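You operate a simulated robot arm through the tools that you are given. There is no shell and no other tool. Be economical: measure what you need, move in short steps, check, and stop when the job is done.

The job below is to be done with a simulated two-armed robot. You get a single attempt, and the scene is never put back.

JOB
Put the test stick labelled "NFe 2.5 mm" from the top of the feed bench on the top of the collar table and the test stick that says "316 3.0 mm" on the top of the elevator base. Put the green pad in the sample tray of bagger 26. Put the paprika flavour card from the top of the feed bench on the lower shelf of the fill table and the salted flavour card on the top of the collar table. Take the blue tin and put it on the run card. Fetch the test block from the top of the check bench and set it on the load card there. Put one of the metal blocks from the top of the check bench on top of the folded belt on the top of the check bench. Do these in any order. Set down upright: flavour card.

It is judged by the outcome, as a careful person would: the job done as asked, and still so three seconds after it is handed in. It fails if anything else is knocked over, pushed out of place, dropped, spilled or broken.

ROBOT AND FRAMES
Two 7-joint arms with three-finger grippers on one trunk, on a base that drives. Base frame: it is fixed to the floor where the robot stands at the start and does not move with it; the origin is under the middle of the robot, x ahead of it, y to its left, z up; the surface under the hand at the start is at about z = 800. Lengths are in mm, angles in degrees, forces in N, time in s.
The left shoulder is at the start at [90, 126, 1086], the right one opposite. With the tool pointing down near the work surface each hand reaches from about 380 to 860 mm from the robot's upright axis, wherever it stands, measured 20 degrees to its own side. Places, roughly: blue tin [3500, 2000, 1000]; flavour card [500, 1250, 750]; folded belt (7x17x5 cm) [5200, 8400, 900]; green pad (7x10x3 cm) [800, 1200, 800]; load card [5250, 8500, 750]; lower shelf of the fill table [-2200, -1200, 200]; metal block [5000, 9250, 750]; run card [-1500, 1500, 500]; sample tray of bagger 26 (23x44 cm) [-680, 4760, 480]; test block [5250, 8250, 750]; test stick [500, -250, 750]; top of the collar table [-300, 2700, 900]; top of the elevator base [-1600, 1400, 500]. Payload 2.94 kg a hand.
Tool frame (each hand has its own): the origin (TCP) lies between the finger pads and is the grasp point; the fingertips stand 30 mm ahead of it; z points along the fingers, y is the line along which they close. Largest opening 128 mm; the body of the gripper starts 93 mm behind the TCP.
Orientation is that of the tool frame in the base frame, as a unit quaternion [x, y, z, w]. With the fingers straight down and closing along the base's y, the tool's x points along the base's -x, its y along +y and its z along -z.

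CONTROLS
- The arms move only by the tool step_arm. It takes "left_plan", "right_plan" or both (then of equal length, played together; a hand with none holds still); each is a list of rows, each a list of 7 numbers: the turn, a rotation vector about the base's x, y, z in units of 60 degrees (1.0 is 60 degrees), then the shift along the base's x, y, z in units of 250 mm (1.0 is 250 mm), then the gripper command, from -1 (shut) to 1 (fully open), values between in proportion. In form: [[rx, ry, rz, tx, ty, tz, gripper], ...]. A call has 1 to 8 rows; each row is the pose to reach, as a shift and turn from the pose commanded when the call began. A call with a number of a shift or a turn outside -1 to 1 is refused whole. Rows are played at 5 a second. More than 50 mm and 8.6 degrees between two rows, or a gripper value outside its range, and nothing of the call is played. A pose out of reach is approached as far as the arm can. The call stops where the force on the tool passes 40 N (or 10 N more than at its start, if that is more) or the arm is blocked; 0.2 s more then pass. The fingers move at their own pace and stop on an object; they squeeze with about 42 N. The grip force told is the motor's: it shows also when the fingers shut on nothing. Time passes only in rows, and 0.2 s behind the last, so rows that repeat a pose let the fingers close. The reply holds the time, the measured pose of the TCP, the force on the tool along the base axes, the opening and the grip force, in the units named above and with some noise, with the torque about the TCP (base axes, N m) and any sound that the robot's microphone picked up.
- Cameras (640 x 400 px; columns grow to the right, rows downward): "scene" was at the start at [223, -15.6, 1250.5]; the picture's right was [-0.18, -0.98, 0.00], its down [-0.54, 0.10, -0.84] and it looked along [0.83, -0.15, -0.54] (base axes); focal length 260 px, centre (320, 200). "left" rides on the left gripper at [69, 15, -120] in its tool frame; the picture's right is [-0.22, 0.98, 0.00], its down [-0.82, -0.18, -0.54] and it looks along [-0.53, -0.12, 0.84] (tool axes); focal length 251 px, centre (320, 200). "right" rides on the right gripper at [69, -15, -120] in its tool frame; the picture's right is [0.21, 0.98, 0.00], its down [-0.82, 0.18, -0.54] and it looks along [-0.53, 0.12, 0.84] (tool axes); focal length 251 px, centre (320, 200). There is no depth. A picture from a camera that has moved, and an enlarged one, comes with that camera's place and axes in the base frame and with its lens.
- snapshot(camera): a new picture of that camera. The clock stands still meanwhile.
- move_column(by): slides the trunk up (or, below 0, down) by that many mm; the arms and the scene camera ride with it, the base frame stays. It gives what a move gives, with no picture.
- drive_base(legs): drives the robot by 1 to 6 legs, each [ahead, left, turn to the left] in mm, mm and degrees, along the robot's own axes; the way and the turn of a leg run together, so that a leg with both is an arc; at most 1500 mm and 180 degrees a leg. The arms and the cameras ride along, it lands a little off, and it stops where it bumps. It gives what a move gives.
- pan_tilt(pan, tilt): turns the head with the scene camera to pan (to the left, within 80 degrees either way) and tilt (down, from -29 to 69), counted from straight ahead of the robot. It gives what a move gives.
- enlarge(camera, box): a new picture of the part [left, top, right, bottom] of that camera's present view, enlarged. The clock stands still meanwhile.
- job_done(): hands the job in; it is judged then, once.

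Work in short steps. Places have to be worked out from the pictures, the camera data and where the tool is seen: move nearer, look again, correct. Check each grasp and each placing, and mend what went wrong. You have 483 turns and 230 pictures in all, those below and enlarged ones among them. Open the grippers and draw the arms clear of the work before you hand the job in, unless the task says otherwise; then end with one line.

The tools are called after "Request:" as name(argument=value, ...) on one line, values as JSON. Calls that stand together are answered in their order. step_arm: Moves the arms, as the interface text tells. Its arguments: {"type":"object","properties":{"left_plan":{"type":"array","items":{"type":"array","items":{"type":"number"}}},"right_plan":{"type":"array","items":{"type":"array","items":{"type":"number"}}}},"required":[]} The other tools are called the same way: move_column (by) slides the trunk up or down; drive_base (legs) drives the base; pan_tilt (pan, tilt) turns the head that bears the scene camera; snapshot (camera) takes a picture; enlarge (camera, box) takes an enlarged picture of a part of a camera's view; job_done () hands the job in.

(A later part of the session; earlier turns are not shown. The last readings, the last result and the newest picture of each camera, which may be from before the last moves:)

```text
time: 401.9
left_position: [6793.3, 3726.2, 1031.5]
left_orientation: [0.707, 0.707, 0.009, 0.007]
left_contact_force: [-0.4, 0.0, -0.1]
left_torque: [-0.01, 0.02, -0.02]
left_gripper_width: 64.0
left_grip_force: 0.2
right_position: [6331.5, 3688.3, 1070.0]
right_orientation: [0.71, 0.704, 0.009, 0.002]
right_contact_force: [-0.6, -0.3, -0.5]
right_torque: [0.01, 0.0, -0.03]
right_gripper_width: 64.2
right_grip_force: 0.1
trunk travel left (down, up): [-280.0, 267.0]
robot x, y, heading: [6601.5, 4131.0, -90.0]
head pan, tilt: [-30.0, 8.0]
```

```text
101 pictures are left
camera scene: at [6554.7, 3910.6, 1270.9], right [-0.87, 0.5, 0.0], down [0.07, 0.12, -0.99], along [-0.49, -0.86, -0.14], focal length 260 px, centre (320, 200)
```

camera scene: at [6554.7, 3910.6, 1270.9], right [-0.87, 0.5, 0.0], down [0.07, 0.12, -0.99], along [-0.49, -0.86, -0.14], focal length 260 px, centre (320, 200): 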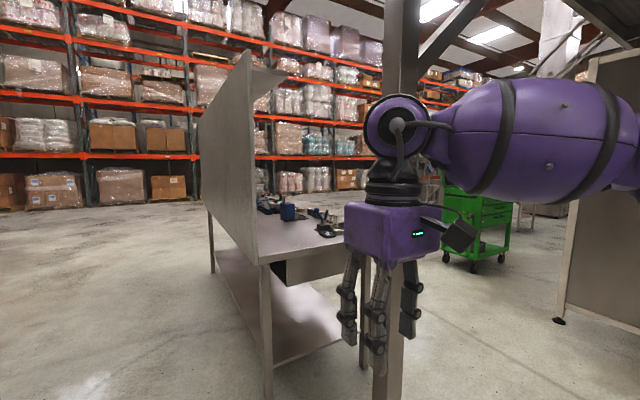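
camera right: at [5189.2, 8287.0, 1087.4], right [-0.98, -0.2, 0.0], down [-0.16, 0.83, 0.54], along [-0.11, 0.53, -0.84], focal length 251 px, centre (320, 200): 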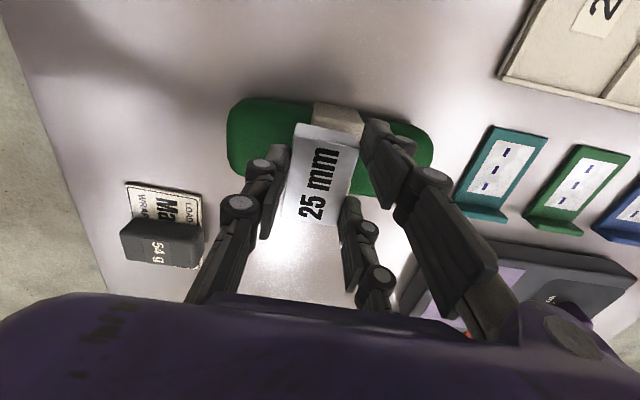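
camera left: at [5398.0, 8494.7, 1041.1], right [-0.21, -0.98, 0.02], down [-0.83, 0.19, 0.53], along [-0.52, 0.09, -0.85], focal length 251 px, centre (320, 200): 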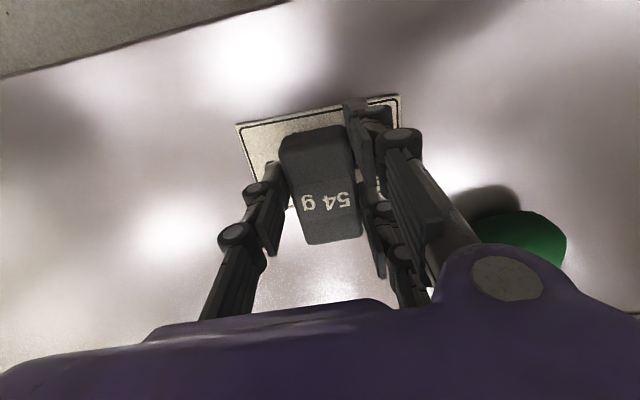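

The green tool cart near [3450,2250] likely holds the tin. I turn west and approach, passing north of the post at ≈[5580,2990].

Request:
drive_base(legs=[[0, 0, -90], [1000, 250, 0], [900, 550, 0]])

Request:
pan_tilt(pan=20, tilt=12)

Request:
snapshot(camera="scene")

```text
time: 416.1
left_position: [4297.6, 3180.6, 1030.9]
left_orientation: [1.0, -0.013, 0.002, 0.012]
left_contact_force: [-0.5, -0.3, 0.5]
left_torque: [-0.01, -0.03, 0.02]
left_gripper_width: 63.8
left_grip_force: 0.0
right_position: [4270.0, 3645.0, 1069.3]
right_orientation: [1.0, -0.016, 0.004, 0.008]
right_contact_force: [0.2, -0.2, -0.3]
right_torque: [0.02, -0.02, -0.01]
right_gripper_width: 63.7
right_grip_force: 0.1
trunk travel left (down, up): [-280.0, 267.0]
robot x, y, heading: [4704.8, 3366.4, 179.0]
head pan, tilt: [-30.0, 8.0]
```

```text
time: 417.2
left_position: [4297.3, 3181.9, 1030.7]
left_orientation: [1.0, -0.012, 0.001, 0.012]
left_contact_force: [-0.1, 0.1, 0.5]
left_torque: [0.03, 0.05, 0.03]
left_gripper_width: 64.2
left_grip_force: 0.0
right_position: [4270.5, 3644.4, 1069.0]
right_orientation: [1.0, -0.016, 0.004, 0.008]
right_contact_force: [-0.1, -0.4, 0.4]
right_torque: [-0.01, -0.01, -0.03]
right_gripper_width: 64.1
right_grip_force: 0.1
trunk travel left (down, up): [-280.0, 267.0]
robot x, y, heading: [4706.1, 3366.9, 179.0]
head pan, tilt: [20.0, 12.0]
```

```text
100 pictures are left
camera scene: at [4478.0, 3337.4, 1264.4], right [-0.32, 0.95, 0.0], down [0.2, 0.07, -0.98], along [-0.93, -0.32, -0.21], focal length 260 px, centre (320, 200)
```

scene: 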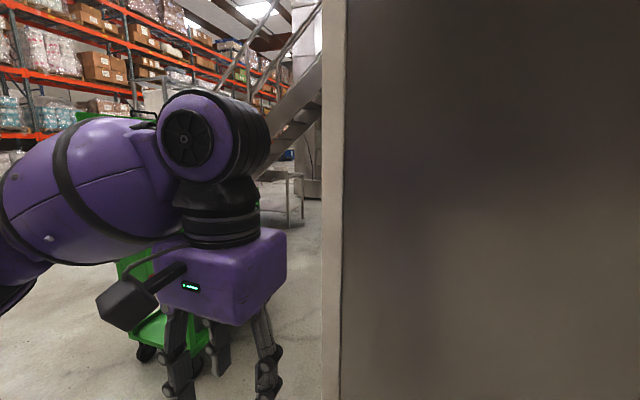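

Panel right ahead; I back off 100 and shift left (−y) 900 to face the cart.

Request:
drive_base(legs=[[-120, 0, 1], [0, 1000, 0]])

Request:
pan_tilt(pan=0, tilt=15)

Request:
snapshot(camera="scene")

```text
time: 427.2
left_position: [4430.8, 2165.2, 1029.8]
left_orientation: [1.0, 0.006, 0.001, 0.011]
left_contact_force: [-0.6, -0.4, -0.5]
left_torque: [-0.02, -0.03, 0.04]
left_gripper_width: 64.1
left_grip_force: 0.1
right_position: [4387.3, 2627.4, 1069.1]
right_orientation: [1.0, 0.001, 0.005, 0.008]
right_contact_force: [-0.1, 0.2, -0.9]
right_torque: [-0.02, -0.01, 0.01]
right_gripper_width: 64.2
right_grip_force: 0.1
trunk travel left (down, up): [-280.0, 267.0]
robot x, y, heading: [4836.7, 2364.4, -179.1]
head pan, tilt: [20.0, 12.0]
```

```text
time: 428.0
left_position: [4430.1, 2165.7, 1029.5]
left_orientation: [1.0, 0.005, 0.0, 0.012]
left_contact_force: [0.1, -0.1, 0.0]
left_torque: [-0.01, -0.03, -0.03]
left_gripper_width: 64.3
left_grip_force: 0.1
right_position: [4387.3, 2626.9, 1069.5]
right_orientation: [1.0, 0.002, 0.004, 0.008]
right_contact_force: [0.0, -0.1, -1.1]
right_torque: [0.0, 0.02, -0.03]
right_gripper_width: 63.6
right_grip_force: 0.1
trunk travel left (down, up): [-280.0, 267.0]
robot x, y, heading: [4838.0, 2357.5, -179.3]
head pan, tilt: [0.0, 15.0]
```

```text
99 pictures are left
camera scene: at [4599.2, 2359.3, 1259.5], right [-0.02, 1.0, 0.0], down [0.26, 0.0, -0.97], along [-0.97, -0.02, -0.26], focal length 260 px, centre (320, 200)
```

scene: 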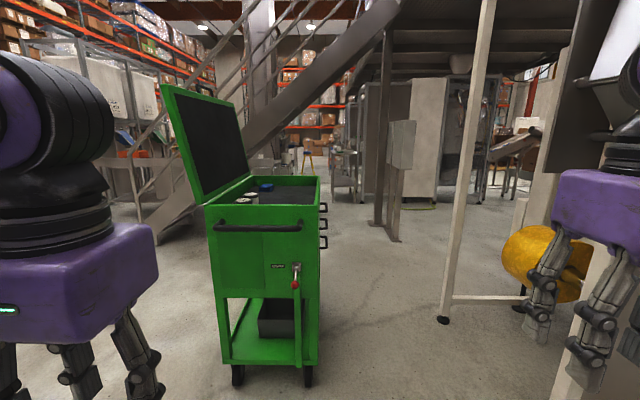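

The tool cart is ahead with a blue tin on its top tray. I zoom.

Request:
enlarge(camera="scene", box=[150, 70, 350, 240])

```text
2.35 times, centred on (250, 155) of scene
camera zoom: at [4599.2, 2359.3, 1259.5], right [-0.02, 1.0, 0.0], down [0.26, 0.0, -0.97], along [-0.97, -0.02, -0.26], focal length 611 px, centre (485, 306)
```

zoom: 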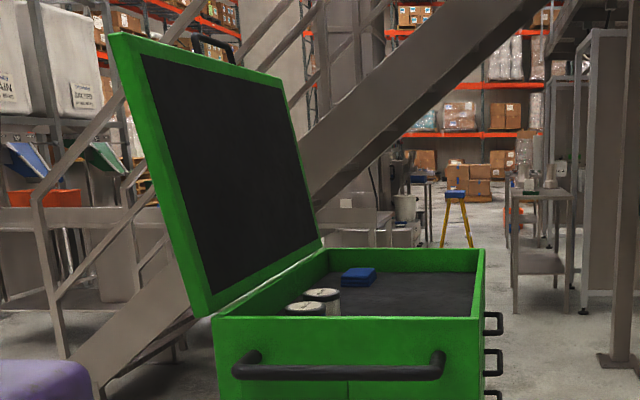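

The cart's drawers face +y, lid hinged on the far side. I'll approach from the +y side facing −y: turn, then shift along.

Request:
drive_base(legs=[[0, 0, 89], [-340, 0, 0], [0, -1450, 0]])

Request:
pan_tilt(pan=0, tilt=30)

Request:
snapshot(camera="scene")

```text
time: 446.4
left_position: [3599.9, 2274.7, 1029.8]
left_orientation: [0.699, 0.715, 0.009, 0.008]
left_contact_force: [-1.4, -0.1, -0.2]
left_torque: [0.01, 0.01, 0.05]
left_gripper_width: 64.2
left_grip_force: 0.0
right_position: [3137.2, 2225.9, 1069.3]
right_orientation: [0.702, 0.712, 0.009, 0.002]
right_contact_force: [0.5, 0.4, -0.7]
right_torque: [0.02, -0.02, 0.0]
right_gripper_width: 64.0
right_grip_force: 0.1
trunk travel left (down, up): [-280.0, 267.0]
robot x, y, heading: [3394.1, 2678.0, -88.5]
head pan, tilt: [0.0, 15.0]
```

```text
time: 447.2
left_position: [3600.0, 2273.9, 1031.1]
left_orientation: [0.699, 0.715, 0.008, 0.008]
left_contact_force: [0.4, 0.4, 0.1]
left_torque: [0.02, -0.01, 0.01]
left_gripper_width: 63.9
left_grip_force: 0.1
right_position: [3138.0, 2225.6, 1068.8]
right_orientation: [0.703, 0.712, 0.009, 0.002]
right_contact_force: [-0.2, 1.0, -0.1]
right_torque: [-0.01, 0.0, 0.01]
right_gripper_width: 63.7
right_grip_force: 0.0
trunk travel left (down, up): [-280.0, 267.0]
robot x, y, heading: [3395.8, 2674.2, -88.8]
head pan, tilt: [0.0, 30.0]
```

```text
97 pictures are left
camera scene: at [3403.0, 2444.8, 1235.4], right [-1.0, -0.03, 0.0], down [-0.01, 0.5, -0.87], along [0.02, -0.87, -0.5], focal length 260 px, centre (320, 200)
```

scene: 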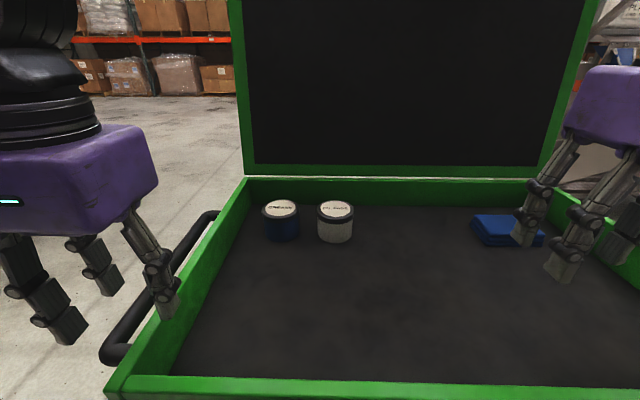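

Two round tins: one blue-bodied, one white; plus a flat blue item. I zoom to be sure.

Request:
enlarge(camera="scene", box=[240, 180, 380, 260])

Request:
enlarge(camera="scene", box=[440, 190, 580, 270])

```text
4.57 times, centred on (310, 220) of scene
camera zoom: at [3403.0, 2444.8, 1235.4], right [-1.0, -0.03, 0.0], down [-0.01, 0.5, -0.87], along [0.02, -0.87, -0.5], focal length 1187 px, centre (366, 109)
```

zoom: 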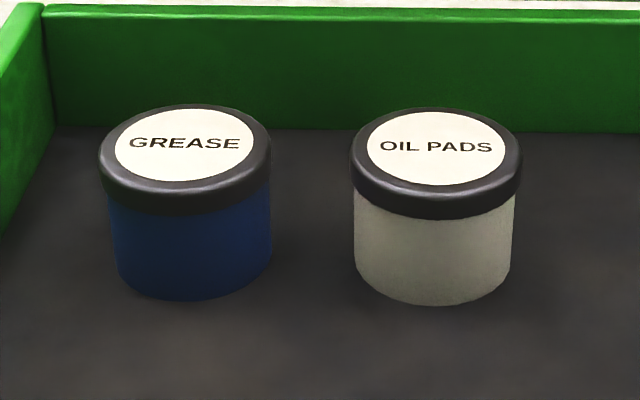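

```text
4.57 times, centred on (510, 230) of scene
camera zoom: at [3403.0, 2444.8, 1235.4], right [-1.0, -0.03, 0.0], down [-0.01, 0.5, -0.87], along [0.02, -0.87, -0.5], focal length 1187 px, centre (-549, 63)
```

zoom: 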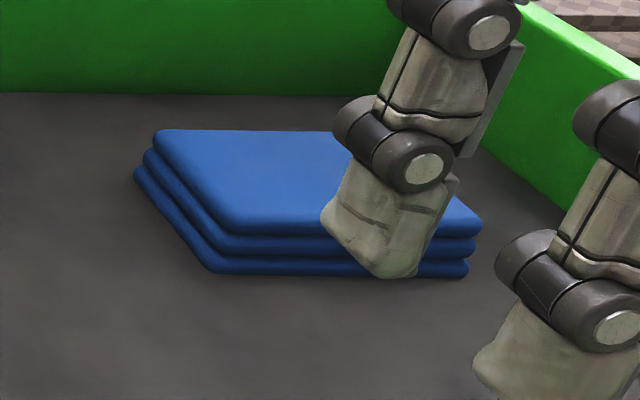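

The blue tin is the round "GREASE" tin at ≈[3496,1988], 75 mm wide, on the tray floor (≈z 905). I shift right 130 so the left hand lines up.

Request:
drive_base(legs=[[0, -130, -1.2]])

Request:
step_arm(left_plan=[[0, 0, 0, 0.05, -0.17, 0.02, 0.5], [0, 0, 0, 0.05, -0.35, 0.04, 0.5], [0, 0, 0, 0.05, -0.53, 0.04, 0.5], [0, 0, 0, 0.05, -0.71, 0.04, 0.5], [0, 0, 0, 0.05, -0.89, 0.04, 0.5]])

Request:
snapshot(camera="left")

Request:
snapshot(camera="scene")

```text
time: 448.9
left_position: [3462.1, 2268.2, 1030.1]
left_orientation: [0.706, 0.708, 0.009, 0.008]
left_contact_force: [-0.7, 0.3, -0.2]
left_torque: [-0.02, -0.04, 0.0]
left_gripper_width: 64.1
left_grip_force: 0.1
right_position: [3000.3, 2230.0, 1069.2]
right_orientation: [0.708, 0.706, 0.009, 0.003]
right_contact_force: [0.3, -0.1, -0.1]
right_torque: [0.02, 0.0, -0.02]
right_gripper_width: 63.8
right_grip_force: 0.1
trunk travel left (down, up): [-280.0, 267.0]
robot x, y, heading: [3266.4, 2674.9, -89.7]
head pan, tilt: [0.0, 30.0]
```

```text
time: 450.1
left_position: [3473.5, 2046.3, 1038.7]
left_orientation: [0.707, 0.707, 0.01, 0.008]
left_contact_force: [1.0, 0.1, -0.4]
left_torque: [0.01, 0.01, -0.01]
left_gripper_width: 95.9
left_grip_force: 0.0
right_position: [3000.1, 2228.7, 1069.4]
right_orientation: [0.709, 0.705, 0.009, 0.001]
right_contact_force: [0.2, 0.3, 0.4]
right_torque: [0.02, -0.02, -0.02]
right_gripper_width: 64.2
right_grip_force: 0.1
trunk travel left (down, up): [-280.0, 267.0]
robot x, y, heading: [3265.1, 2679.3, -89.6]
head pan, tilt: [0.0, 30.0]
```

```text
94 pictures are left
camera left: at [3485.9, 2113.2, 1160.5], right [0.98, -0.21, 0.02], down [-0.19, -0.82, 0.53], along [-0.09, -0.53, -0.85], focal length 251 px, centre (320, 200)
```

left: 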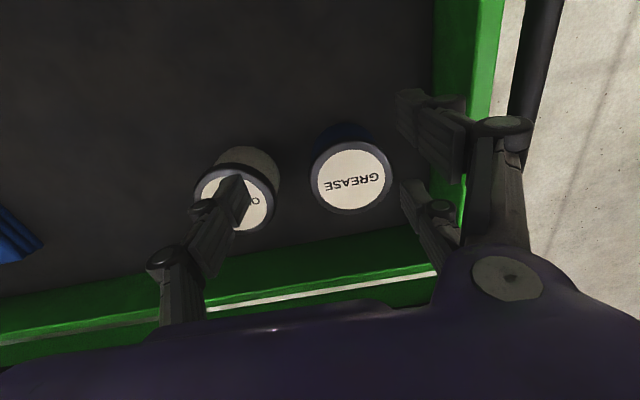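

```text
93 pictures are left
camera scene: at [3269.0, 2441.5, 1235.1], right [-1.0, -0.01, 0.0], down [0.0, 0.5, -0.87], along [0.01, -0.87, -0.5], focal length 260 px, centre (320, 200)
```

scene: 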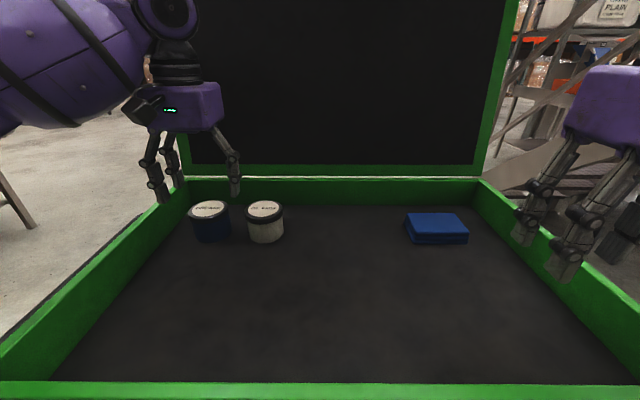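

Tin centre ≈[3496,2006], top ≈z 965. I position above it with an 88 mm opening and lower to z≈1000 for a check.

Request:
step_arm(left_plan=[[0, 0, 0, 0.05, -0.08, 0, 0.375], [0, 0, 0, 0.09, -0.15, 0, 0.375], [0, 0, 0, 0.09, -0.155, -0.1, 0.375], [0, 0, 0, 0.09, -0.155, -0.15, 0.375]])

Request:
snapshot(camera="left")

Request:
enlarge(camera="scene", box=[140, 140, 300, 250])

```text
time: 451.1
left_position: [3496.5, 2008.3, 1002.3]
left_orientation: [0.706, 0.708, 0.007, 0.008]
left_contact_force: [-0.2, 0.2, -0.3]
left_torque: [-0.02, -0.02, 0.0]
left_gripper_width: 87.9
left_grip_force: 0.0
right_position: [3000.1, 2228.8, 1069.2]
right_orientation: [0.709, 0.705, 0.009, 0.003]
right_contact_force: [0.8, -0.1, 0.2]
right_torque: [-0.03, 0.0, -0.01]
right_gripper_width: 63.7
right_grip_force: 0.2
trunk travel left (down, up): [-280.0, 267.0]
robot x, y, heading: [3269.3, 2673.4, -89.3]
head pan, tilt: [0.0, 30.0]
```

```text
92 pictures are left
camera left: at [3509.0, 2076.1, 1124.0], right [0.98, -0.21, 0.02], down [-0.19, -0.82, 0.54], along [-0.1, -0.53, -0.84], focal length 251 px, centre (320, 200)
```

left: 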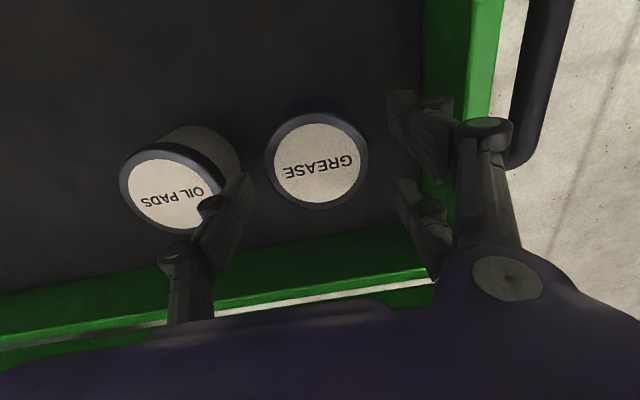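

```text
3.64 times, centred on (220, 195) of scene
camera zoom: at [3269.5, 2442.5, 1235.3], right [-1.0, -0.01, 0.0], down [0.0, 0.5, -0.87], along [0.01, -0.87, -0.5], focal length 944 px, centre (684, 218)
```

zoom: 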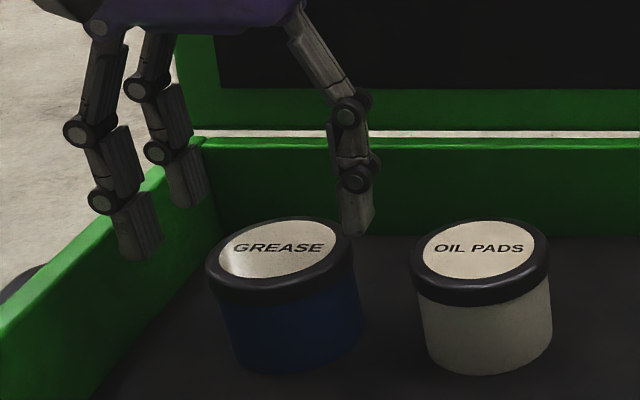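

The tin is centred between the fingers. I lower to z≈958 and close.

Request:
step_arm(left_plan=[[0, 0, 0, -0.012, 0, -0.03, 0.375], [0, 0, 0, -0.012, 0, -0.08, 0.375], [0, 0, 0, -0.012, 0, -0.13, 0.375], [0, 0, 0, -0.012, 0, -0.17, 0.375], [0, 0, 0, -0.012, 0, -0.17, 0], [0, 0, 0, -0.012, 0, -0.17, -1], [0, 0, 0, -0.012, 0, -0.17, -1], [0, 0, 0, -0.012, 0, -0.17, -1]])

Request:
snapshot(camera="left")

```text
time: 452.9
left_position: [3493.0, 2008.4, 959.8]
left_orientation: [0.706, 0.708, 0.009, 0.007]
left_contact_force: [-1.1, -0.1, -0.4]
left_torque: [-0.08, 0.17, 0.03]
left_gripper_width: 69.9
left_grip_force: 42.3
right_position: [2999.3, 2228.9, 1069.3]
right_orientation: [0.709, 0.705, 0.009, 0.003]
right_contact_force: [-0.3, 0.1, -0.1]
right_torque: [0.05, 0.01, -0.02]
right_gripper_width: 64.1
right_grip_force: 0.1
trunk travel left (down, up): [-280.0, 267.0]
robot x, y, heading: [3268.2, 2672.4, -90.0]
head pan, tilt: [0.0, 30.0]
```

```text
90 pictures are left
camera left: at [3506.5, 2075.7, 1081.0], right [0.98, -0.21, 0.02], down [-0.19, -0.82, 0.54], along [-0.1, -0.53, -0.84], focal length 251 px, centre (320, 200)
```

left: 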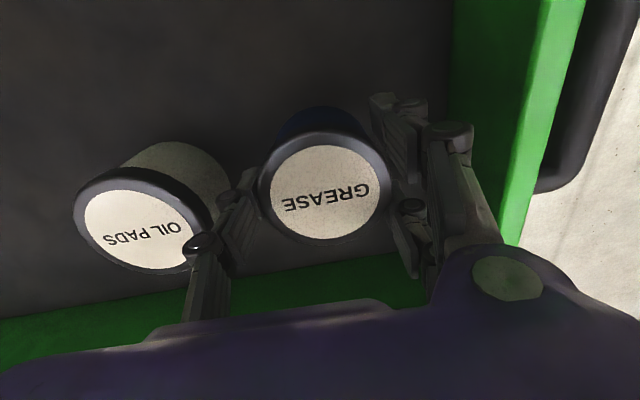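

Gripped at 70 mm. I lift it slowly.

Request:
step_arm(left_plan=[[0, 0, 0, 0, 0, 0.03, -1], [0, 0, 0, 0, 0, 0.08, -1], [0, 0, 0, 0, 0, 0.16, -1], [0, 0, 0, 0, 0, 0.26, -1], [0, 0, 0, 0, 0, 0.38, -1], [0, 0, 0, 0, 0.02, 0.46, -1]])

Request:
snapshot(camera="scene")

```text
time: 454.3
left_position: [3494.6, 2013.1, 1076.4]
left_orientation: [0.706, 0.708, 0.008, 0.007]
left_contact_force: [0.3, 0.2, -2.8]
left_torque: [-0.03, -0.03, -0.01]
left_gripper_width: 69.9
left_grip_force: 42.8
right_position: [2999.2, 2230.2, 1069.6]
right_orientation: [0.709, 0.705, 0.008, 0.003]
right_contact_force: [-0.9, 0.7, 0.7]
right_torque: [0.02, 0.01, 0.02]
right_gripper_width: 63.9
right_grip_force: 0.1
trunk travel left (down, up): [-280.0, 267.0]
robot x, y, heading: [3270.3, 2674.7, -89.9]
head pan, tilt: [0.0, 30.0]
```

```text
89 pictures are left
camera scene: at [3269.5, 2442.9, 1235.3], right [-1.0, -0.01, 0.0], down [0.0, 0.5, -0.87], along [0.01, -0.87, -0.5], focal length 260 px, centre (320, 200)
```

scene: 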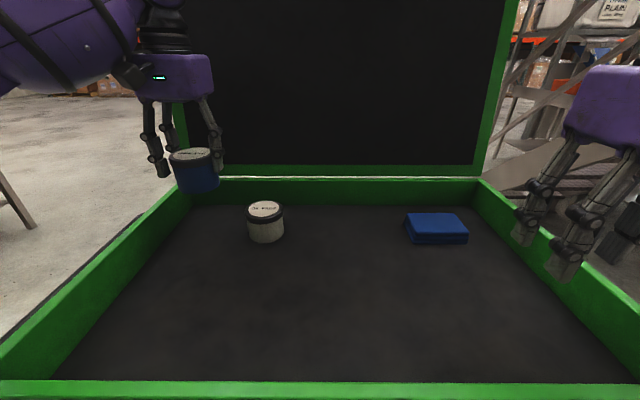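

The tin is held. I retract it and look west (right) to plan the way to the feed bench.

Request:
step_arm(left_plan=[[0, 0, 0, -0.02, 0.18, 0.02, -1], [0, 0, 0, -0.04, 0.36, 0.02, -1], [0, 0, 0, -0.06, 0.54, 0.02, -1], [0, 0, 0, -0.1, 0.72, 0.02, -1], [0, 0, 0, -0.12, 0.9, 0.02, -1], [0, 0, 0, -0.12, 1.0, 0.02, -1]])

Request:
pan_tilt(pan=-70, tilt=10)

Request:
snapshot(camera="scene")

```text
time: 455.7
left_position: [3465.5, 2260.8, 1079.2]
left_orientation: [0.706, 0.708, 0.009, 0.008]
left_contact_force: [1.0, 0.8, -2.6]
left_torque: [0.0, -0.02, -0.01]
left_gripper_width: 70.2
left_grip_force: 41.6
right_position: [2999.5, 2230.9, 1068.8]
right_orientation: [0.709, 0.705, 0.009, 0.002]
right_contact_force: [-0.6, 0.0, 0.8]
right_torque: [-0.04, 0.0, 0.0]
right_gripper_width: 64.0
right_grip_force: 0.0
trunk travel left (down, up): [-280.0, 267.0]
robot x, y, heading: [3267.2, 2673.1, -89.6]
head pan, tilt: [0.0, 30.0]
```

```text
time: 457.1
left_position: [3465.4, 2260.6, 1079.8]
left_orientation: [0.707, 0.708, 0.008, 0.007]
left_contact_force: [-0.3, -0.4, -3.4]
left_torque: [-0.02, 0.02, -0.02]
left_gripper_width: 69.7
left_grip_force: 42.2
right_position: [2999.3, 2228.8, 1069.4]
right_orientation: [0.709, 0.705, 0.008, 0.002]
right_contact_force: [0.4, -0.5, 0.3]
right_torque: [0.03, 0.02, 0.02]
right_gripper_width: 64.1
right_grip_force: 0.1
trunk travel left (down, up): [-280.0, 267.0]
robot x, y, heading: [3271.0, 2672.3, -89.7]
head pan, tilt: [-70.0, 10.0]
```

```text
88 pictures are left
camera scene: at [3181.8, 2500.5, 1267.6], right [-0.35, 0.94, 0.0], down [0.16, 0.06, -0.98], along [-0.92, -0.34, -0.17], focal length 260 px, centre (320, 200)
```

scene: 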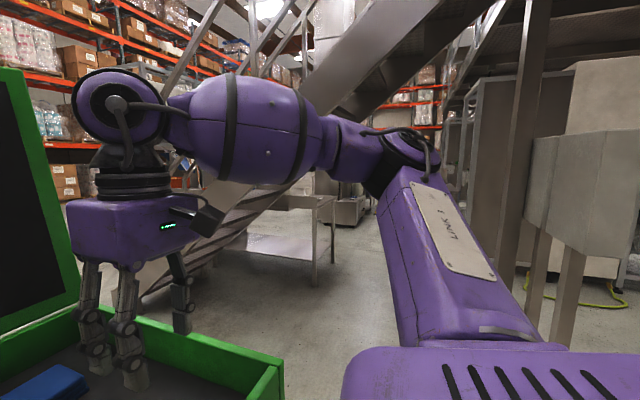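

The passage under the stairs looks free. I lower the trunk slightly for headroom and shift west past the cart.

Request:
move_column(by=-60)

Request:
drive_base(legs=[[0, -850, -0.3], [60, -450, 0]])

Request:
pan_tilt(pan=-75, tilt=12)

Request:
snapshot(camera="scene")

Request:
pan_tilt(pan=0, tilt=5)

Request:
snapshot(camera="scene")

```text
time: 458.1
left_position: [3464.1, 2263.0, 1020.4]
left_orientation: [0.707, 0.708, 0.008, 0.008]
left_contact_force: [-0.1, 0.9, -2.5]
left_torque: [0.0, 0.03, 0.01]
left_gripper_width: 70.1
left_grip_force: 41.8
right_position: [3000.5, 2230.1, 1009.7]
right_orientation: [0.709, 0.705, 0.009, 0.002]
right_contact_force: [0.2, -0.3, 0.6]
right_torque: [-0.02, 0.04, 0.01]
right_gripper_width: 64.1
right_grip_force: 0.1
trunk travel left (down, up): [-220.0, 327.0]
robot x, y, heading: [3270.5, 2674.9, -89.2]
head pan, tilt: [-70.0, 10.0]
```

```text
time: 463.1
left_position: [2934.1, 2257.6, 1020.6]
left_orientation: [0.7, 0.714, 0.015, 0.017]
left_contact_force: [-0.1, -0.6, -2.7]
left_torque: [0.01, 0.01, 0.0]
left_gripper_width: 69.4
left_grip_force: 42.5
right_position: [2463.8, 2221.3, 1009.8]
right_orientation: [0.705, 0.709, 0.009, 0.001]
right_contact_force: [-0.8, -0.1, 0.0]
right_torque: [0.05, 0.03, -0.01]
right_gripper_width: 64.0
right_grip_force: 0.0
trunk travel left (down, up): [-220.0, 327.0]
robot x, y, heading: [2731.7, 2668.7, -89.0]
head pan, tilt: [-70.0, 10.0]
stopped in leg 1: the force on the tool passed its limit at 65 N (the readings are from after the stop); the commanded pose is now the measured one
```

```text
time: 463.8
left_position: [2932.7, 2257.4, 1021.1]
left_orientation: [0.7, 0.714, 0.017, 0.017]
left_contact_force: [1.6, -0.2, -3.6]
left_torque: [-0.02, -0.15, 0.02]
left_gripper_width: 69.2
left_grip_force: 42.1
right_position: [2462.3, 2220.6, 1010.0]
right_orientation: [0.706, 0.708, 0.01, 0.002]
right_contact_force: [0.1, 0.0, 0.7]
right_torque: [0.01, 0.0, 0.02]
right_gripper_width: 64.1
right_grip_force: 0.0
trunk travel left (down, up): [-220.0, 327.0]
robot x, y, heading: [2729.3, 2666.5, -89.1]
head pan, tilt: [-75.0, 12.0]
```

```text
87 pictures are left
camera scene: at [2639.6, 2483.3, 1201.8], right [-0.27, 0.96, 0.0], down [0.2, 0.06, -0.98], along [-0.94, -0.27, -0.21], focal length 260 px, centre (320, 200)
```

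scene: 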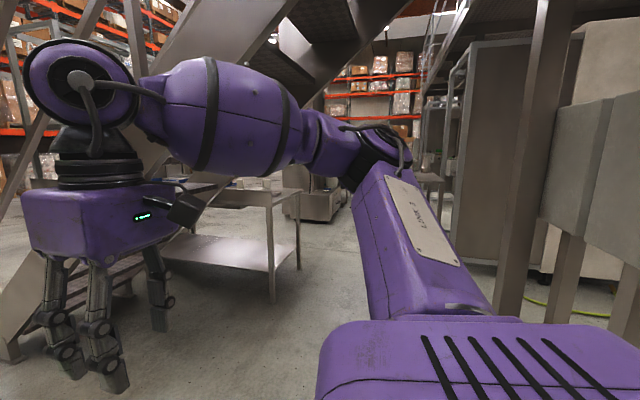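

```text
time: 465.2
left_position: [2933.8, 2258.1, 1020.5]
left_orientation: [0.7, 0.713, 0.016, 0.016]
left_contact_force: [2.6, -1.5, -2.6]
left_torque: [-0.05, -0.08, 0.03]
left_gripper_width: 69.1
left_grip_force: 41.5
right_position: [2462.1, 2220.7, 1009.1]
right_orientation: [0.706, 0.708, 0.009, 0.002]
right_contact_force: [0.4, -0.1, -0.8]
right_torque: [0.0, -0.02, -0.01]
right_gripper_width: 63.9
right_grip_force: 0.1
trunk travel left (down, up): [-220.0, 327.0]
robot x, y, heading: [2728.9, 2667.8, -89.1]
head pan, tilt: [0.0, 5.0]
```

```text
86 pictures are left
camera scene: at [2730.7, 2417.0, 1213.1], right [-1.0, -0.01, 0.0], down [0.0, 0.09, -1.0], along [0.01, -1.0, -0.09], focal length 260 px, centre (320, 200)
```

scene: 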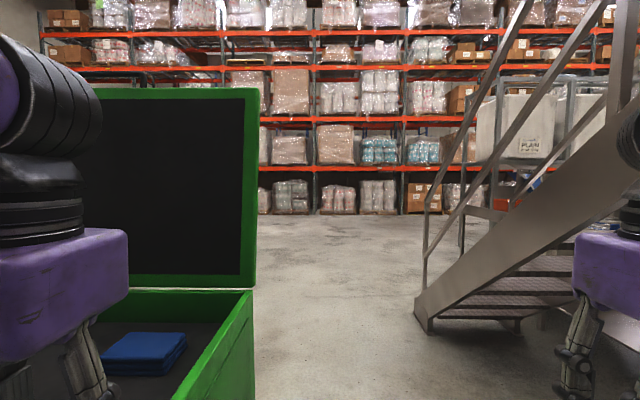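

The tin touched the cart's side wall because I had lowered the trunk. I raise it back and check the tin and the cart.

Request:
drive_base(legs=[[0, 15, 0]])

Request:
move_column(by=80)

Request:
snapshot(camera="left")

Request:
pan_tilt(pan=35, tilt=25)

Request:
snapshot(camera="scene")

```text
time: 466.1
left_position: [2946.8, 2258.7, 1021.1]
left_orientation: [0.7, 0.714, 0.016, 0.017]
left_contact_force: [0.6, 0.8, -3.7]
left_torque: [0.03, 0.02, -0.01]
left_gripper_width: 69.1
left_grip_force: 41.5
right_position: [2476.4, 2220.4, 1009.2]
right_orientation: [0.706, 0.708, 0.009, 0.002]
right_contact_force: [0.0, 0.2, 0.2]
right_torque: [0.02, -0.02, -0.02]
right_gripper_width: 63.9
right_grip_force: 0.1
trunk travel left (down, up): [-220.0, 327.0]
robot x, y, heading: [2741.2, 2668.6, -89.1]
head pan, tilt: [0.0, 5.0]
```

```text
time: 467.2
left_position: [2947.2, 2259.3, 1100.1]
left_orientation: [0.7, 0.714, 0.016, 0.016]
left_contact_force: [0.8, 0.0, -2.3]
left_torque: [-0.01, 0.02, 0.0]
left_gripper_width: 69.1
left_grip_force: 41.9
right_position: [2477.7, 2221.4, 1088.8]
right_orientation: [0.706, 0.709, 0.01, 0.002]
right_contact_force: [0.5, -0.5, 0.6]
right_torque: [0.01, 0.01, 0.02]
right_gripper_width: 64.2
right_grip_force: 0.1
trunk travel left (down, up): [-300.0, 247.0]
robot x, y, heading: [2742.2, 2665.9, -89.2]
head pan, tilt: [0.0, 5.0]
```

```text
85 pictures are left
camera left: at [2956.3, 2325.7, 1221.4], right [0.98, -0.2, 0.04], down [-0.19, -0.83, 0.53], along [-0.07, -0.53, -0.85], focal length 251 px, centre (320, 200)
```

left: 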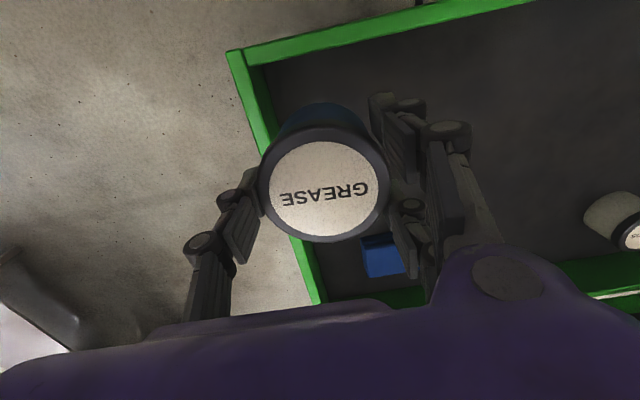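

```text
time: 468.3
left_position: [2947.5, 2257.6, 1100.2]
left_orientation: [0.7, 0.713, 0.014, 0.016]
left_contact_force: [-0.8, -0.4, -2.9]
left_torque: [0.03, -0.01, 0.0]
left_gripper_width: 69.0
left_grip_force: 42.1
right_position: [2477.5, 2222.3, 1089.6]
right_orientation: [0.706, 0.708, 0.009, 0.003]
right_contact_force: [-0.2, 0.5, -0.1]
right_torque: [-0.05, 0.01, -0.01]
right_gripper_width: 63.7
right_grip_force: 0.0
trunk travel left (down, up): [-300.0, 247.0]
robot x, y, heading: [2739.8, 2668.2, -88.9]
head pan, tilt: [35.0, 25.0]
```

```text
84 pictures are left
camera scene: at [2797.3, 2457.7, 1263.1], right [-0.81, -0.59, 0.0], down [-0.25, 0.34, -0.91], along [0.53, -0.73, -0.42], focal length 260 px, centre (320, 200)
```

scene: 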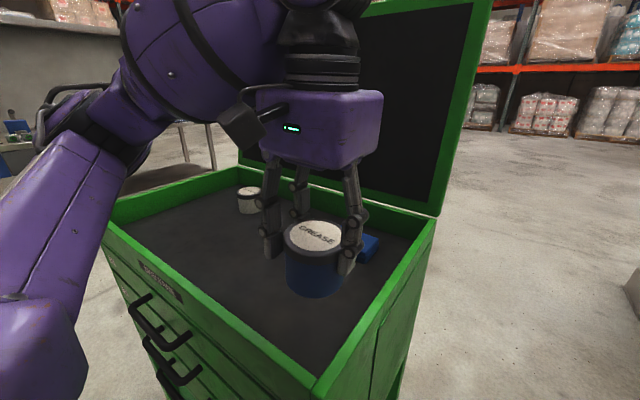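

Tin and cart look fine. I continue west with the tin well above the rim.

Request:
drive_base(legs=[[0, -450, -0.8], [60, -500, 0]])

Request:
pan_tilt(pan=-75, tilt=12)

Request:
snapshot(camera="scene")

```text
time: 477.3
left_position: [1979.9, 2193.6, 1100.5]
left_orientation: [0.706, 0.708, 0.016, 0.017]
left_contact_force: [-0.5, 0.2, -2.8]
left_torque: [0.02, 0.0, 0.01]
left_gripper_width: 68.8
left_grip_force: 42.2
right_position: [1507.9, 2165.3, 1088.2]
right_orientation: [0.712, 0.702, 0.009, 0.002]
right_contact_force: [0.1, 0.6, 0.0]
right_torque: [0.0, -0.02, -0.01]
right_gripper_width: 64.1
right_grip_force: 0.0
trunk travel left (down, up): [-300.0, 247.0]
robot x, y, heading: [1783.8, 2609.1, -90.1]
head pan, tilt: [35.0, 25.0]
```

```text
time: 479.2
left_position: [1979.2, 2194.2, 1100.3]
left_orientation: [0.706, 0.707, 0.015, 0.017]
left_contact_force: [-0.1, 0.3, -3.0]
left_torque: [0.01, 0.03, -0.02]
left_gripper_width: 68.9
left_grip_force: 42.3
right_position: [1508.4, 2165.5, 1089.0]
right_orientation: [0.712, 0.702, 0.009, 0.002]
right_contact_force: [-0.2, 0.2, 1.0]
right_torque: [0.0, -0.03, 0.0]
right_gripper_width: 64.1
right_grip_force: 0.1
trunk travel left (down, up): [-300.0, 247.0]
robot x, y, heading: [1779.8, 2609.6, -90.0]
head pan, tilt: [-75.0, 12.0]
```

```text
83 pictures are left
camera scene: at [1689.9, 2448.1, 1284.2], right [-0.26, 0.97, 0.0], down [0.2, 0.05, -0.98], along [-0.95, -0.25, -0.21], focal length 260 px, centre (320, 200)
```

scene: 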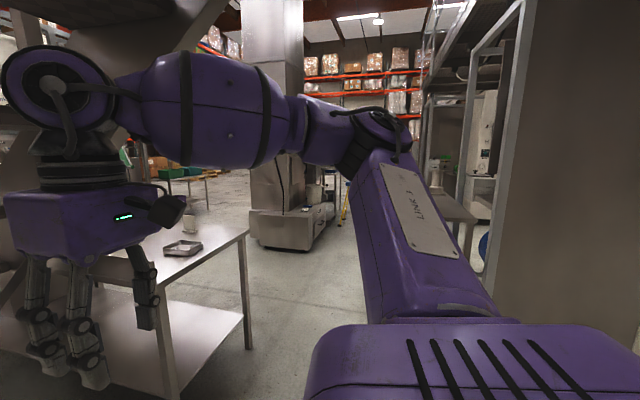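

Clear ahead. I continue west, then past the bench's end to its west side, and turn to face it.

Request:
drive_base(legs=[[0, -800, 0], [520, -700, 0], [0, -430, 0], [0, 0, 90]])

Request:
pan_tilt(pan=-20, tilt=30)

Request:
snapshot(camera="scene")

```text
time: 500.6
left_position: [258.0, 2324.5, 1099.6]
left_orientation: [-0.009, 1.0, 0.022, 0.001]
left_contact_force: [0.1, 0.1, -2.7]
left_torque: [-0.02, -0.03, -0.01]
left_gripper_width: 68.6
left_grip_force: 41.7
right_position: [293.6, 1854.0, 1089.9]
right_orientation: [-0.001, 1.0, 0.007, -0.005]
right_contact_force: [0.4, -0.2, -1.1]
right_torque: [-0.01, -0.03, -0.01]
right_gripper_width: 64.0
right_grip_force: 0.0
trunk travel left (down, up): [-300.0, 247.0]
robot x, y, heading: [-150.9, 2119.8, 0.6]
head pan, tilt: [-75.0, 12.0]
```

```text
time: 501.8
left_position: [257.9, 2324.0, 1099.7]
left_orientation: [-0.008, 1.0, 0.022, 0.001]
left_contact_force: [0.1, -0.6, -2.7]
left_torque: [0.0, -0.03, -0.01]
left_gripper_width: 68.6
left_grip_force: 41.8
right_position: [293.1, 1854.4, 1089.5]
right_orientation: [-0.001, 1.0, 0.009, -0.005]
right_contact_force: [0.0, 0.1, 0.3]
right_torque: [-0.04, -0.02, 0.01]
right_gripper_width: 64.0
right_grip_force: 0.1
trunk travel left (down, up): [-300.0, 247.0]
robot x, y, heading: [-154.2, 2120.8, 0.6]
head pan, tilt: [-20.0, 30.0]
```

```text
82 pictures are left
camera scene: at [67.4, 2091.6, 1255.1], right [-0.33, -0.94, 0.0], down [-0.47, 0.17, -0.87], along [0.82, -0.29, -0.5], focal length 260 px, centre (320, 200)
```

scene: 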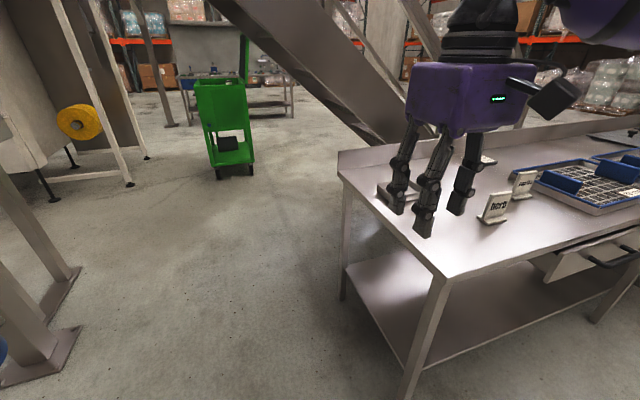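

I check the tin in the left hand, and meanwhile move down to the cards.

Request:
drive_base(legs=[[0, -680, -0.6], [100, 0, 0]])

Request:
pan_tilt(pan=0, tilt=35)

Request:
snapshot(camera="scene")

```text
time: 509.0
left_position: [366.6, 1643.5, 1100.0]
left_orientation: [-0.009, 1.0, 0.023, 0.001]
left_contact_force: [-0.4, -0.3, -3.6]
left_torque: [-0.02, -0.02, 0.03]
left_gripper_width: 68.6
left_grip_force: 41.8
right_position: [402.0, 1172.6, 1089.0]
right_orientation: [-0.001, 1.0, 0.008, -0.004]
right_contact_force: [-0.6, -0.1, 0.4]
right_torque: [-0.01, -0.01, -0.02]
right_gripper_width: 64.0
right_grip_force: 0.2
trunk travel left (down, up): [-300.0, 247.0]
robot x, y, heading: [-46.0, 1438.7, 0.8]
head pan, tilt: [-20.0, 30.0]
```

```text
time: 509.8
left_position: [366.2, 1644.6, 1100.7]
left_orientation: [-0.009, 1.0, 0.023, 0.001]
left_contact_force: [-0.1, 0.5, -2.7]
left_torque: [0.03, -0.03, -0.01]
left_gripper_width: 68.3
left_grip_force: 41.4
right_position: [401.5, 1172.2, 1089.1]
right_orientation: [-0.001, 1.0, 0.008, -0.005]
right_contact_force: [-0.4, 0.7, 0.1]
right_torque: [0.01, -0.03, -0.02]
right_gripper_width: 63.7
right_grip_force: 0.1
trunk travel left (down, up): [-300.0, 247.0]
robot x, y, heading: [-43.7, 1441.1, 0.8]
head pan, tilt: [0.0, 35.0]
```

```text
81 pictures are left
camera scene: at [177.8, 1441.3, 1247.3], right [0.01, -1.0, 0.0], down [-0.57, -0.01, -0.82], along [0.82, 0.01, -0.57], focal length 260 px, centre (320, 200)
```

scene: 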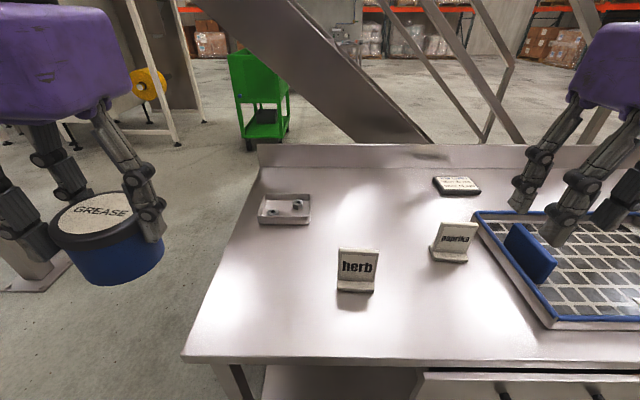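

The tin is tilting slowly in the grip, so I deliver it to the run card right away, driving backward around to the elevator base.

Request:
drive_base(legs=[[-350, 250, -0.8], [-500, 260, 0], [-680, 170, 0], [0, 0, -90]])

Request:
pan_tilt(pan=15, tilt=40)

Request:
snapshot(camera="scene")

Request:
snapshot(camera="left")

```text
time: 522.7
left_position: [-1379.3, 1710.8, 1099.7]
left_orientation: [0.707, 0.707, 0.016, 0.016]
left_contact_force: [-0.3, -0.2, -2.2]
left_torque: [-0.05, 0.0, -0.02]
left_gripper_width: 68.3
left_grip_force: 41.8
right_position: [-1850.5, 1683.8, 1088.8]
right_orientation: [0.713, 0.701, 0.008, 0.003]
right_contact_force: [-1.5, -0.7, -0.6]
right_torque: [0.01, 0.03, 0.01]
right_gripper_width: 64.0
right_grip_force: 0.1
trunk travel left (down, up): [-300.0, 247.0]
robot x, y, heading: [-1577.6, 2124.7, -90.3]
head pan, tilt: [0.0, 35.0]
```

```text
time: 523.4
left_position: [-1380.1, 1711.1, 1100.1]
left_orientation: [0.707, 0.706, 0.016, 0.016]
left_contact_force: [-0.4, 0.4, -2.8]
left_torque: [0.03, 0.02, 0.01]
left_gripper_width: 68.2
left_grip_force: 42.8
right_position: [-1850.3, 1683.1, 1089.4]
right_orientation: [0.713, 0.701, 0.009, 0.003]
right_contact_force: [-0.2, 0.3, 0.4]
right_torque: [-0.02, -0.02, 0.04]
right_gripper_width: 63.8
right_grip_force: 0.2
trunk travel left (down, up): [-300.0, 247.0]
robot x, y, heading: [-1578.5, 2124.0, -90.5]
head pan, tilt: [15.0, 40.0]
```

```text
80 pictures are left
camera scene: at [-1556.9, 1907.0, 1239.7], right [-0.97, -0.25, 0.0], down [-0.16, 0.62, -0.77], along [0.19, -0.74, -0.64], focal length 260 px, centre (320, 200)
```

scene: 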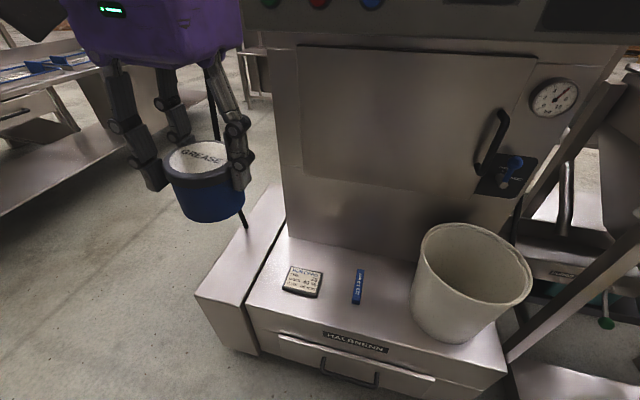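

```text
79 pictures are left
camera left: at [-1369.5, 1778.9, 1221.7], right [0.98, -0.21, 0.04], down [-0.21, -0.82, 0.53], along [-0.08, -0.53, -0.84], focal length 251 px, centre (320, 200)
```

left: 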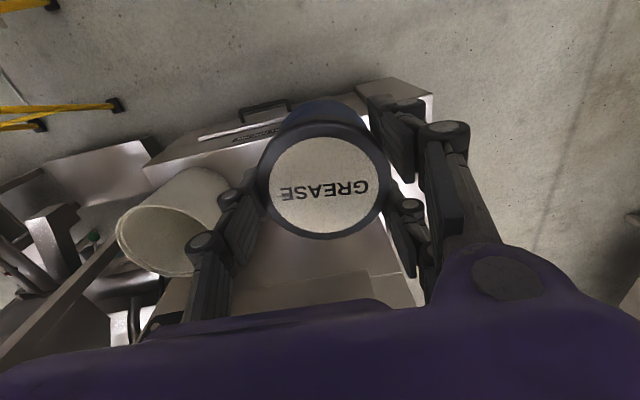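

Card centre ≈[-1379,1444]. I level the hand and lower the trunk, then move over the card.

Request:
move_column(by=-280)

Request:
step_arm(left_plan=[[0, 0.02, 0, 0, -0.17, 0, -1], [0, 0.043, 0, 0, -0.34, 0, -1], [0, 0.043, 0, 0, -0.51, 0, -1], [0, 0.043, 0, 0, -0.68, 0, -1], [0, 0.043, 0, 0, -0.85, 0, -1], [0, 0.043, 0, 0, -1.0, -0.05, -1]])

Request:
step_arm(left_plan=[[0, 0, 0, 0.005, -0.06, -0.16, -1], [0, 0, 0, 0.005, -0.065, -0.33, -1], [0, 0, 0, 0.005, -0.065, -0.5, -1], [0, 0, 0, 0.005, -0.065, -0.67, -1], [0, 0, 0, 0.005, -0.065, -0.84, -1]])

Request:
snapshot(camera="scene")

Request:
snapshot(camera="left")

```text
time: 526.3
left_position: [-1380.1, 1711.0, 820.5]
left_orientation: [0.707, 0.707, 0.016, 0.016]
left_contact_force: [-0.2, 0.0, -2.5]
left_torque: [0.0, 0.01, 0.0]
left_gripper_width: 68.1
left_grip_force: 41.9
right_position: [-1850.5, 1683.6, 810.2]
right_orientation: [0.713, 0.701, 0.009, 0.003]
right_contact_force: [0.4, 0.1, 0.9]
right_torque: [-0.01, 0.02, -0.01]
right_gripper_width: 64.1
right_grip_force: 0.1
trunk travel left (down, up): [-20.0, 527.0]
robot x, y, heading: [-1579.2, 2121.8, -90.2]
head pan, tilt: [15.0, 40.0]
```

```text
time: 527.7
left_position: [-1379.3, 1461.3, 805.1]
left_orientation: [0.707, 0.707, 0.0, 0.001]
left_contact_force: [-0.2, -0.4, -2.7]
left_torque: [0.01, 0.04, -0.02]
left_gripper_width: 67.9
left_grip_force: 42.3
right_position: [-1850.8, 1681.7, 808.8]
right_orientation: [0.713, 0.702, 0.009, 0.002]
right_contact_force: [1.2, 0.1, 0.1]
right_torque: [0.03, 0.01, 0.0]
right_gripper_width: 64.2
right_grip_force: 0.0
trunk travel left (down, up): [-20.0, 527.0]
robot x, y, heading: [-1578.0, 2126.6, -90.1]
head pan, tilt: [15.0, 40.0]
```

```text
time: 528.9
left_position: [-1377.6, 1445.0, 599.6]
left_orientation: [0.707, 0.707, -0.001, 0.0]
left_contact_force: [0.4, -0.3, -2.6]
left_torque: [0.03, 0.0, -0.01]
left_gripper_width: 68.2
left_grip_force: 42.2
right_position: [-1850.7, 1682.9, 809.7]
right_orientation: [0.713, 0.702, 0.01, 0.002]
right_contact_force: [0.4, 0.1, 0.0]
right_torque: [-0.01, 0.0, 0.0]
right_gripper_width: 63.9
right_grip_force: 0.1
trunk travel left (down, up): [-20.0, 527.0]
robot x, y, heading: [-1575.1, 2120.6, -90.3]
head pan, tilt: [15.0, 40.0]
```

```text
78 pictures are left
camera scene: at [-1557.1, 1812.9, 941.5], right [-0.97, -0.25, 0.0], down [-0.16, 0.62, -0.77], along [0.2, -0.74, -0.64], focal length 260 px, centre (320, 200)
```

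scene: 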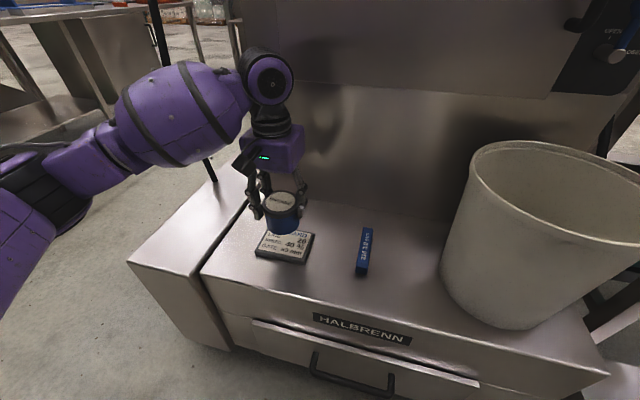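

```text
77 pictures are left
camera left: at [-1362.4, 1512.1, 719.2], right [0.98, -0.21, 0.0], down [-0.18, -0.82, 0.54], along [-0.12, -0.53, -0.84], focal length 251 px, centre (320, 200)
```

left: 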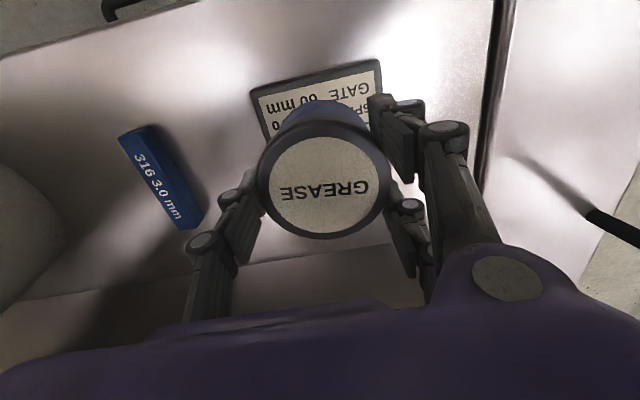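

Centred over the card. I lower until contact.

Request:
step_arm(left_plan=[[0, 0, 0, 0.01, 0, -0.14, -1], [0, 0, 0, 0.01, 0, -0.25, -1], [0, 0, 0, 0.01, 0, -0.29, -1], [0, 0, 0, 0.01, 0, -0.31, -1], [0, 0, 0, 0.01, 0, -0.33, -1], [0, 0, 0, 0.01, 0, -0.35, -1], [0, 0, 0, 0.01, 0, -0.37, -1], [0, 0, 0, 0.01, 0, -0.39, -1]])

Request:
enlarge(camera="scene", box=[200, 140, 400, 290])

```text
time: 529.9
left_position: [-1376.1, 1443.7, 529.2]
left_orientation: [0.706, 0.708, -0.007, 0.004]
left_contact_force: [-0.6, 4.3, 14.6]
left_torque: [0.29, -0.14, 0.02]
left_gripper_width: 68.2
left_grip_force: 42.4
right_position: [-1850.6, 1684.0, 810.4]
right_orientation: [0.713, 0.701, 0.009, 0.002]
right_contact_force: [-0.9, -0.1, 0.4]
right_torque: [0.01, -0.02, -0.01]
right_gripper_width: 63.8
right_grip_force: 0.2
trunk travel left (down, up): [-20.0, 527.0]
robot x, y, heading: [-1579.0, 2125.1, -90.4]
head pan, tilt: [15.0, 40.0]
stopped in row 5 (left hand): the force on the tool passed its limit at 52 N (the readings are from after the stop); the commanded pose is now the measured one
```

```text
2.67 times, centred on (300, 215) of scene
camera zoom: at [-1557.4, 1814.4, 942.0], right [-0.97, -0.26, 0.0], down [-0.16, 0.62, -0.77], along [0.2, -0.74, -0.64], focal length 693 px, centre (373, 160)
```

zoom: 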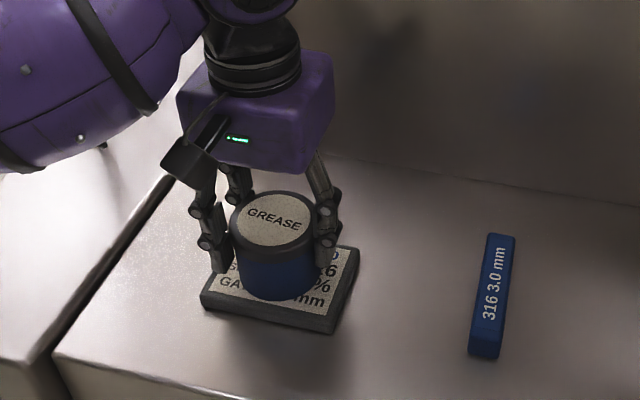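

The tin stands on the card. I release and rise.

Request:
step_arm(left_plan=[[0, 0, 0, 0, 0, 0.008, 0.1], [0, 0, 0, 0, 0, 0.008, 0.2], [0, 0, 0, 0, 0, 0.008, 0.4], [0, 0, 0, 0, 0, 0.01, 0.4], [0, 0, 0, 0, 0, 0.12, 0.4], [0, 0, 0, 0, 0, 0.3, 0.4], [0, 0, 0, 0, 0, 0.48, 0.4], [0, 0, 0, 0, 0, 0.66, 0.4]])

Request:
enlarge(camera="scene", box=[200, 140, 400, 290])

```text
time: 531.7
left_position: [-1375.2, 1443.0, 694.3]
left_orientation: [0.706, 0.708, -0.005, 0.003]
left_contact_force: [-0.1, 0.4, -0.3]
left_torque: [0.01, -0.01, -0.02]
left_gripper_width: 89.6
left_grip_force: 0.1
right_position: [-1851.6, 1683.7, 809.3]
right_orientation: [0.713, 0.701, 0.01, 0.003]
right_contact_force: [0.6, 0.1, 0.1]
right_torque: [0.01, 0.01, 0.0]
right_gripper_width: 64.0
right_grip_force: 0.0
trunk travel left (down, up): [-20.0, 527.0]
robot x, y, heading: [-1579.6, 2127.1, -90.2]
head pan, tilt: [15.0, 40.0]
```

```text
2.67 times, centred on (300, 215) of scene
camera zoom: at [-1557.3, 1813.8, 941.8], right [-0.97, -0.25, 0.0], down [-0.16, 0.62, -0.77], along [0.2, -0.74, -0.64], focal length 693 px, centre (373, 160)
```

zoom: 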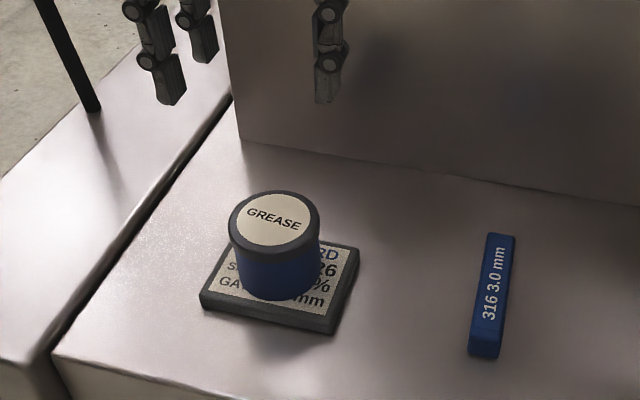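

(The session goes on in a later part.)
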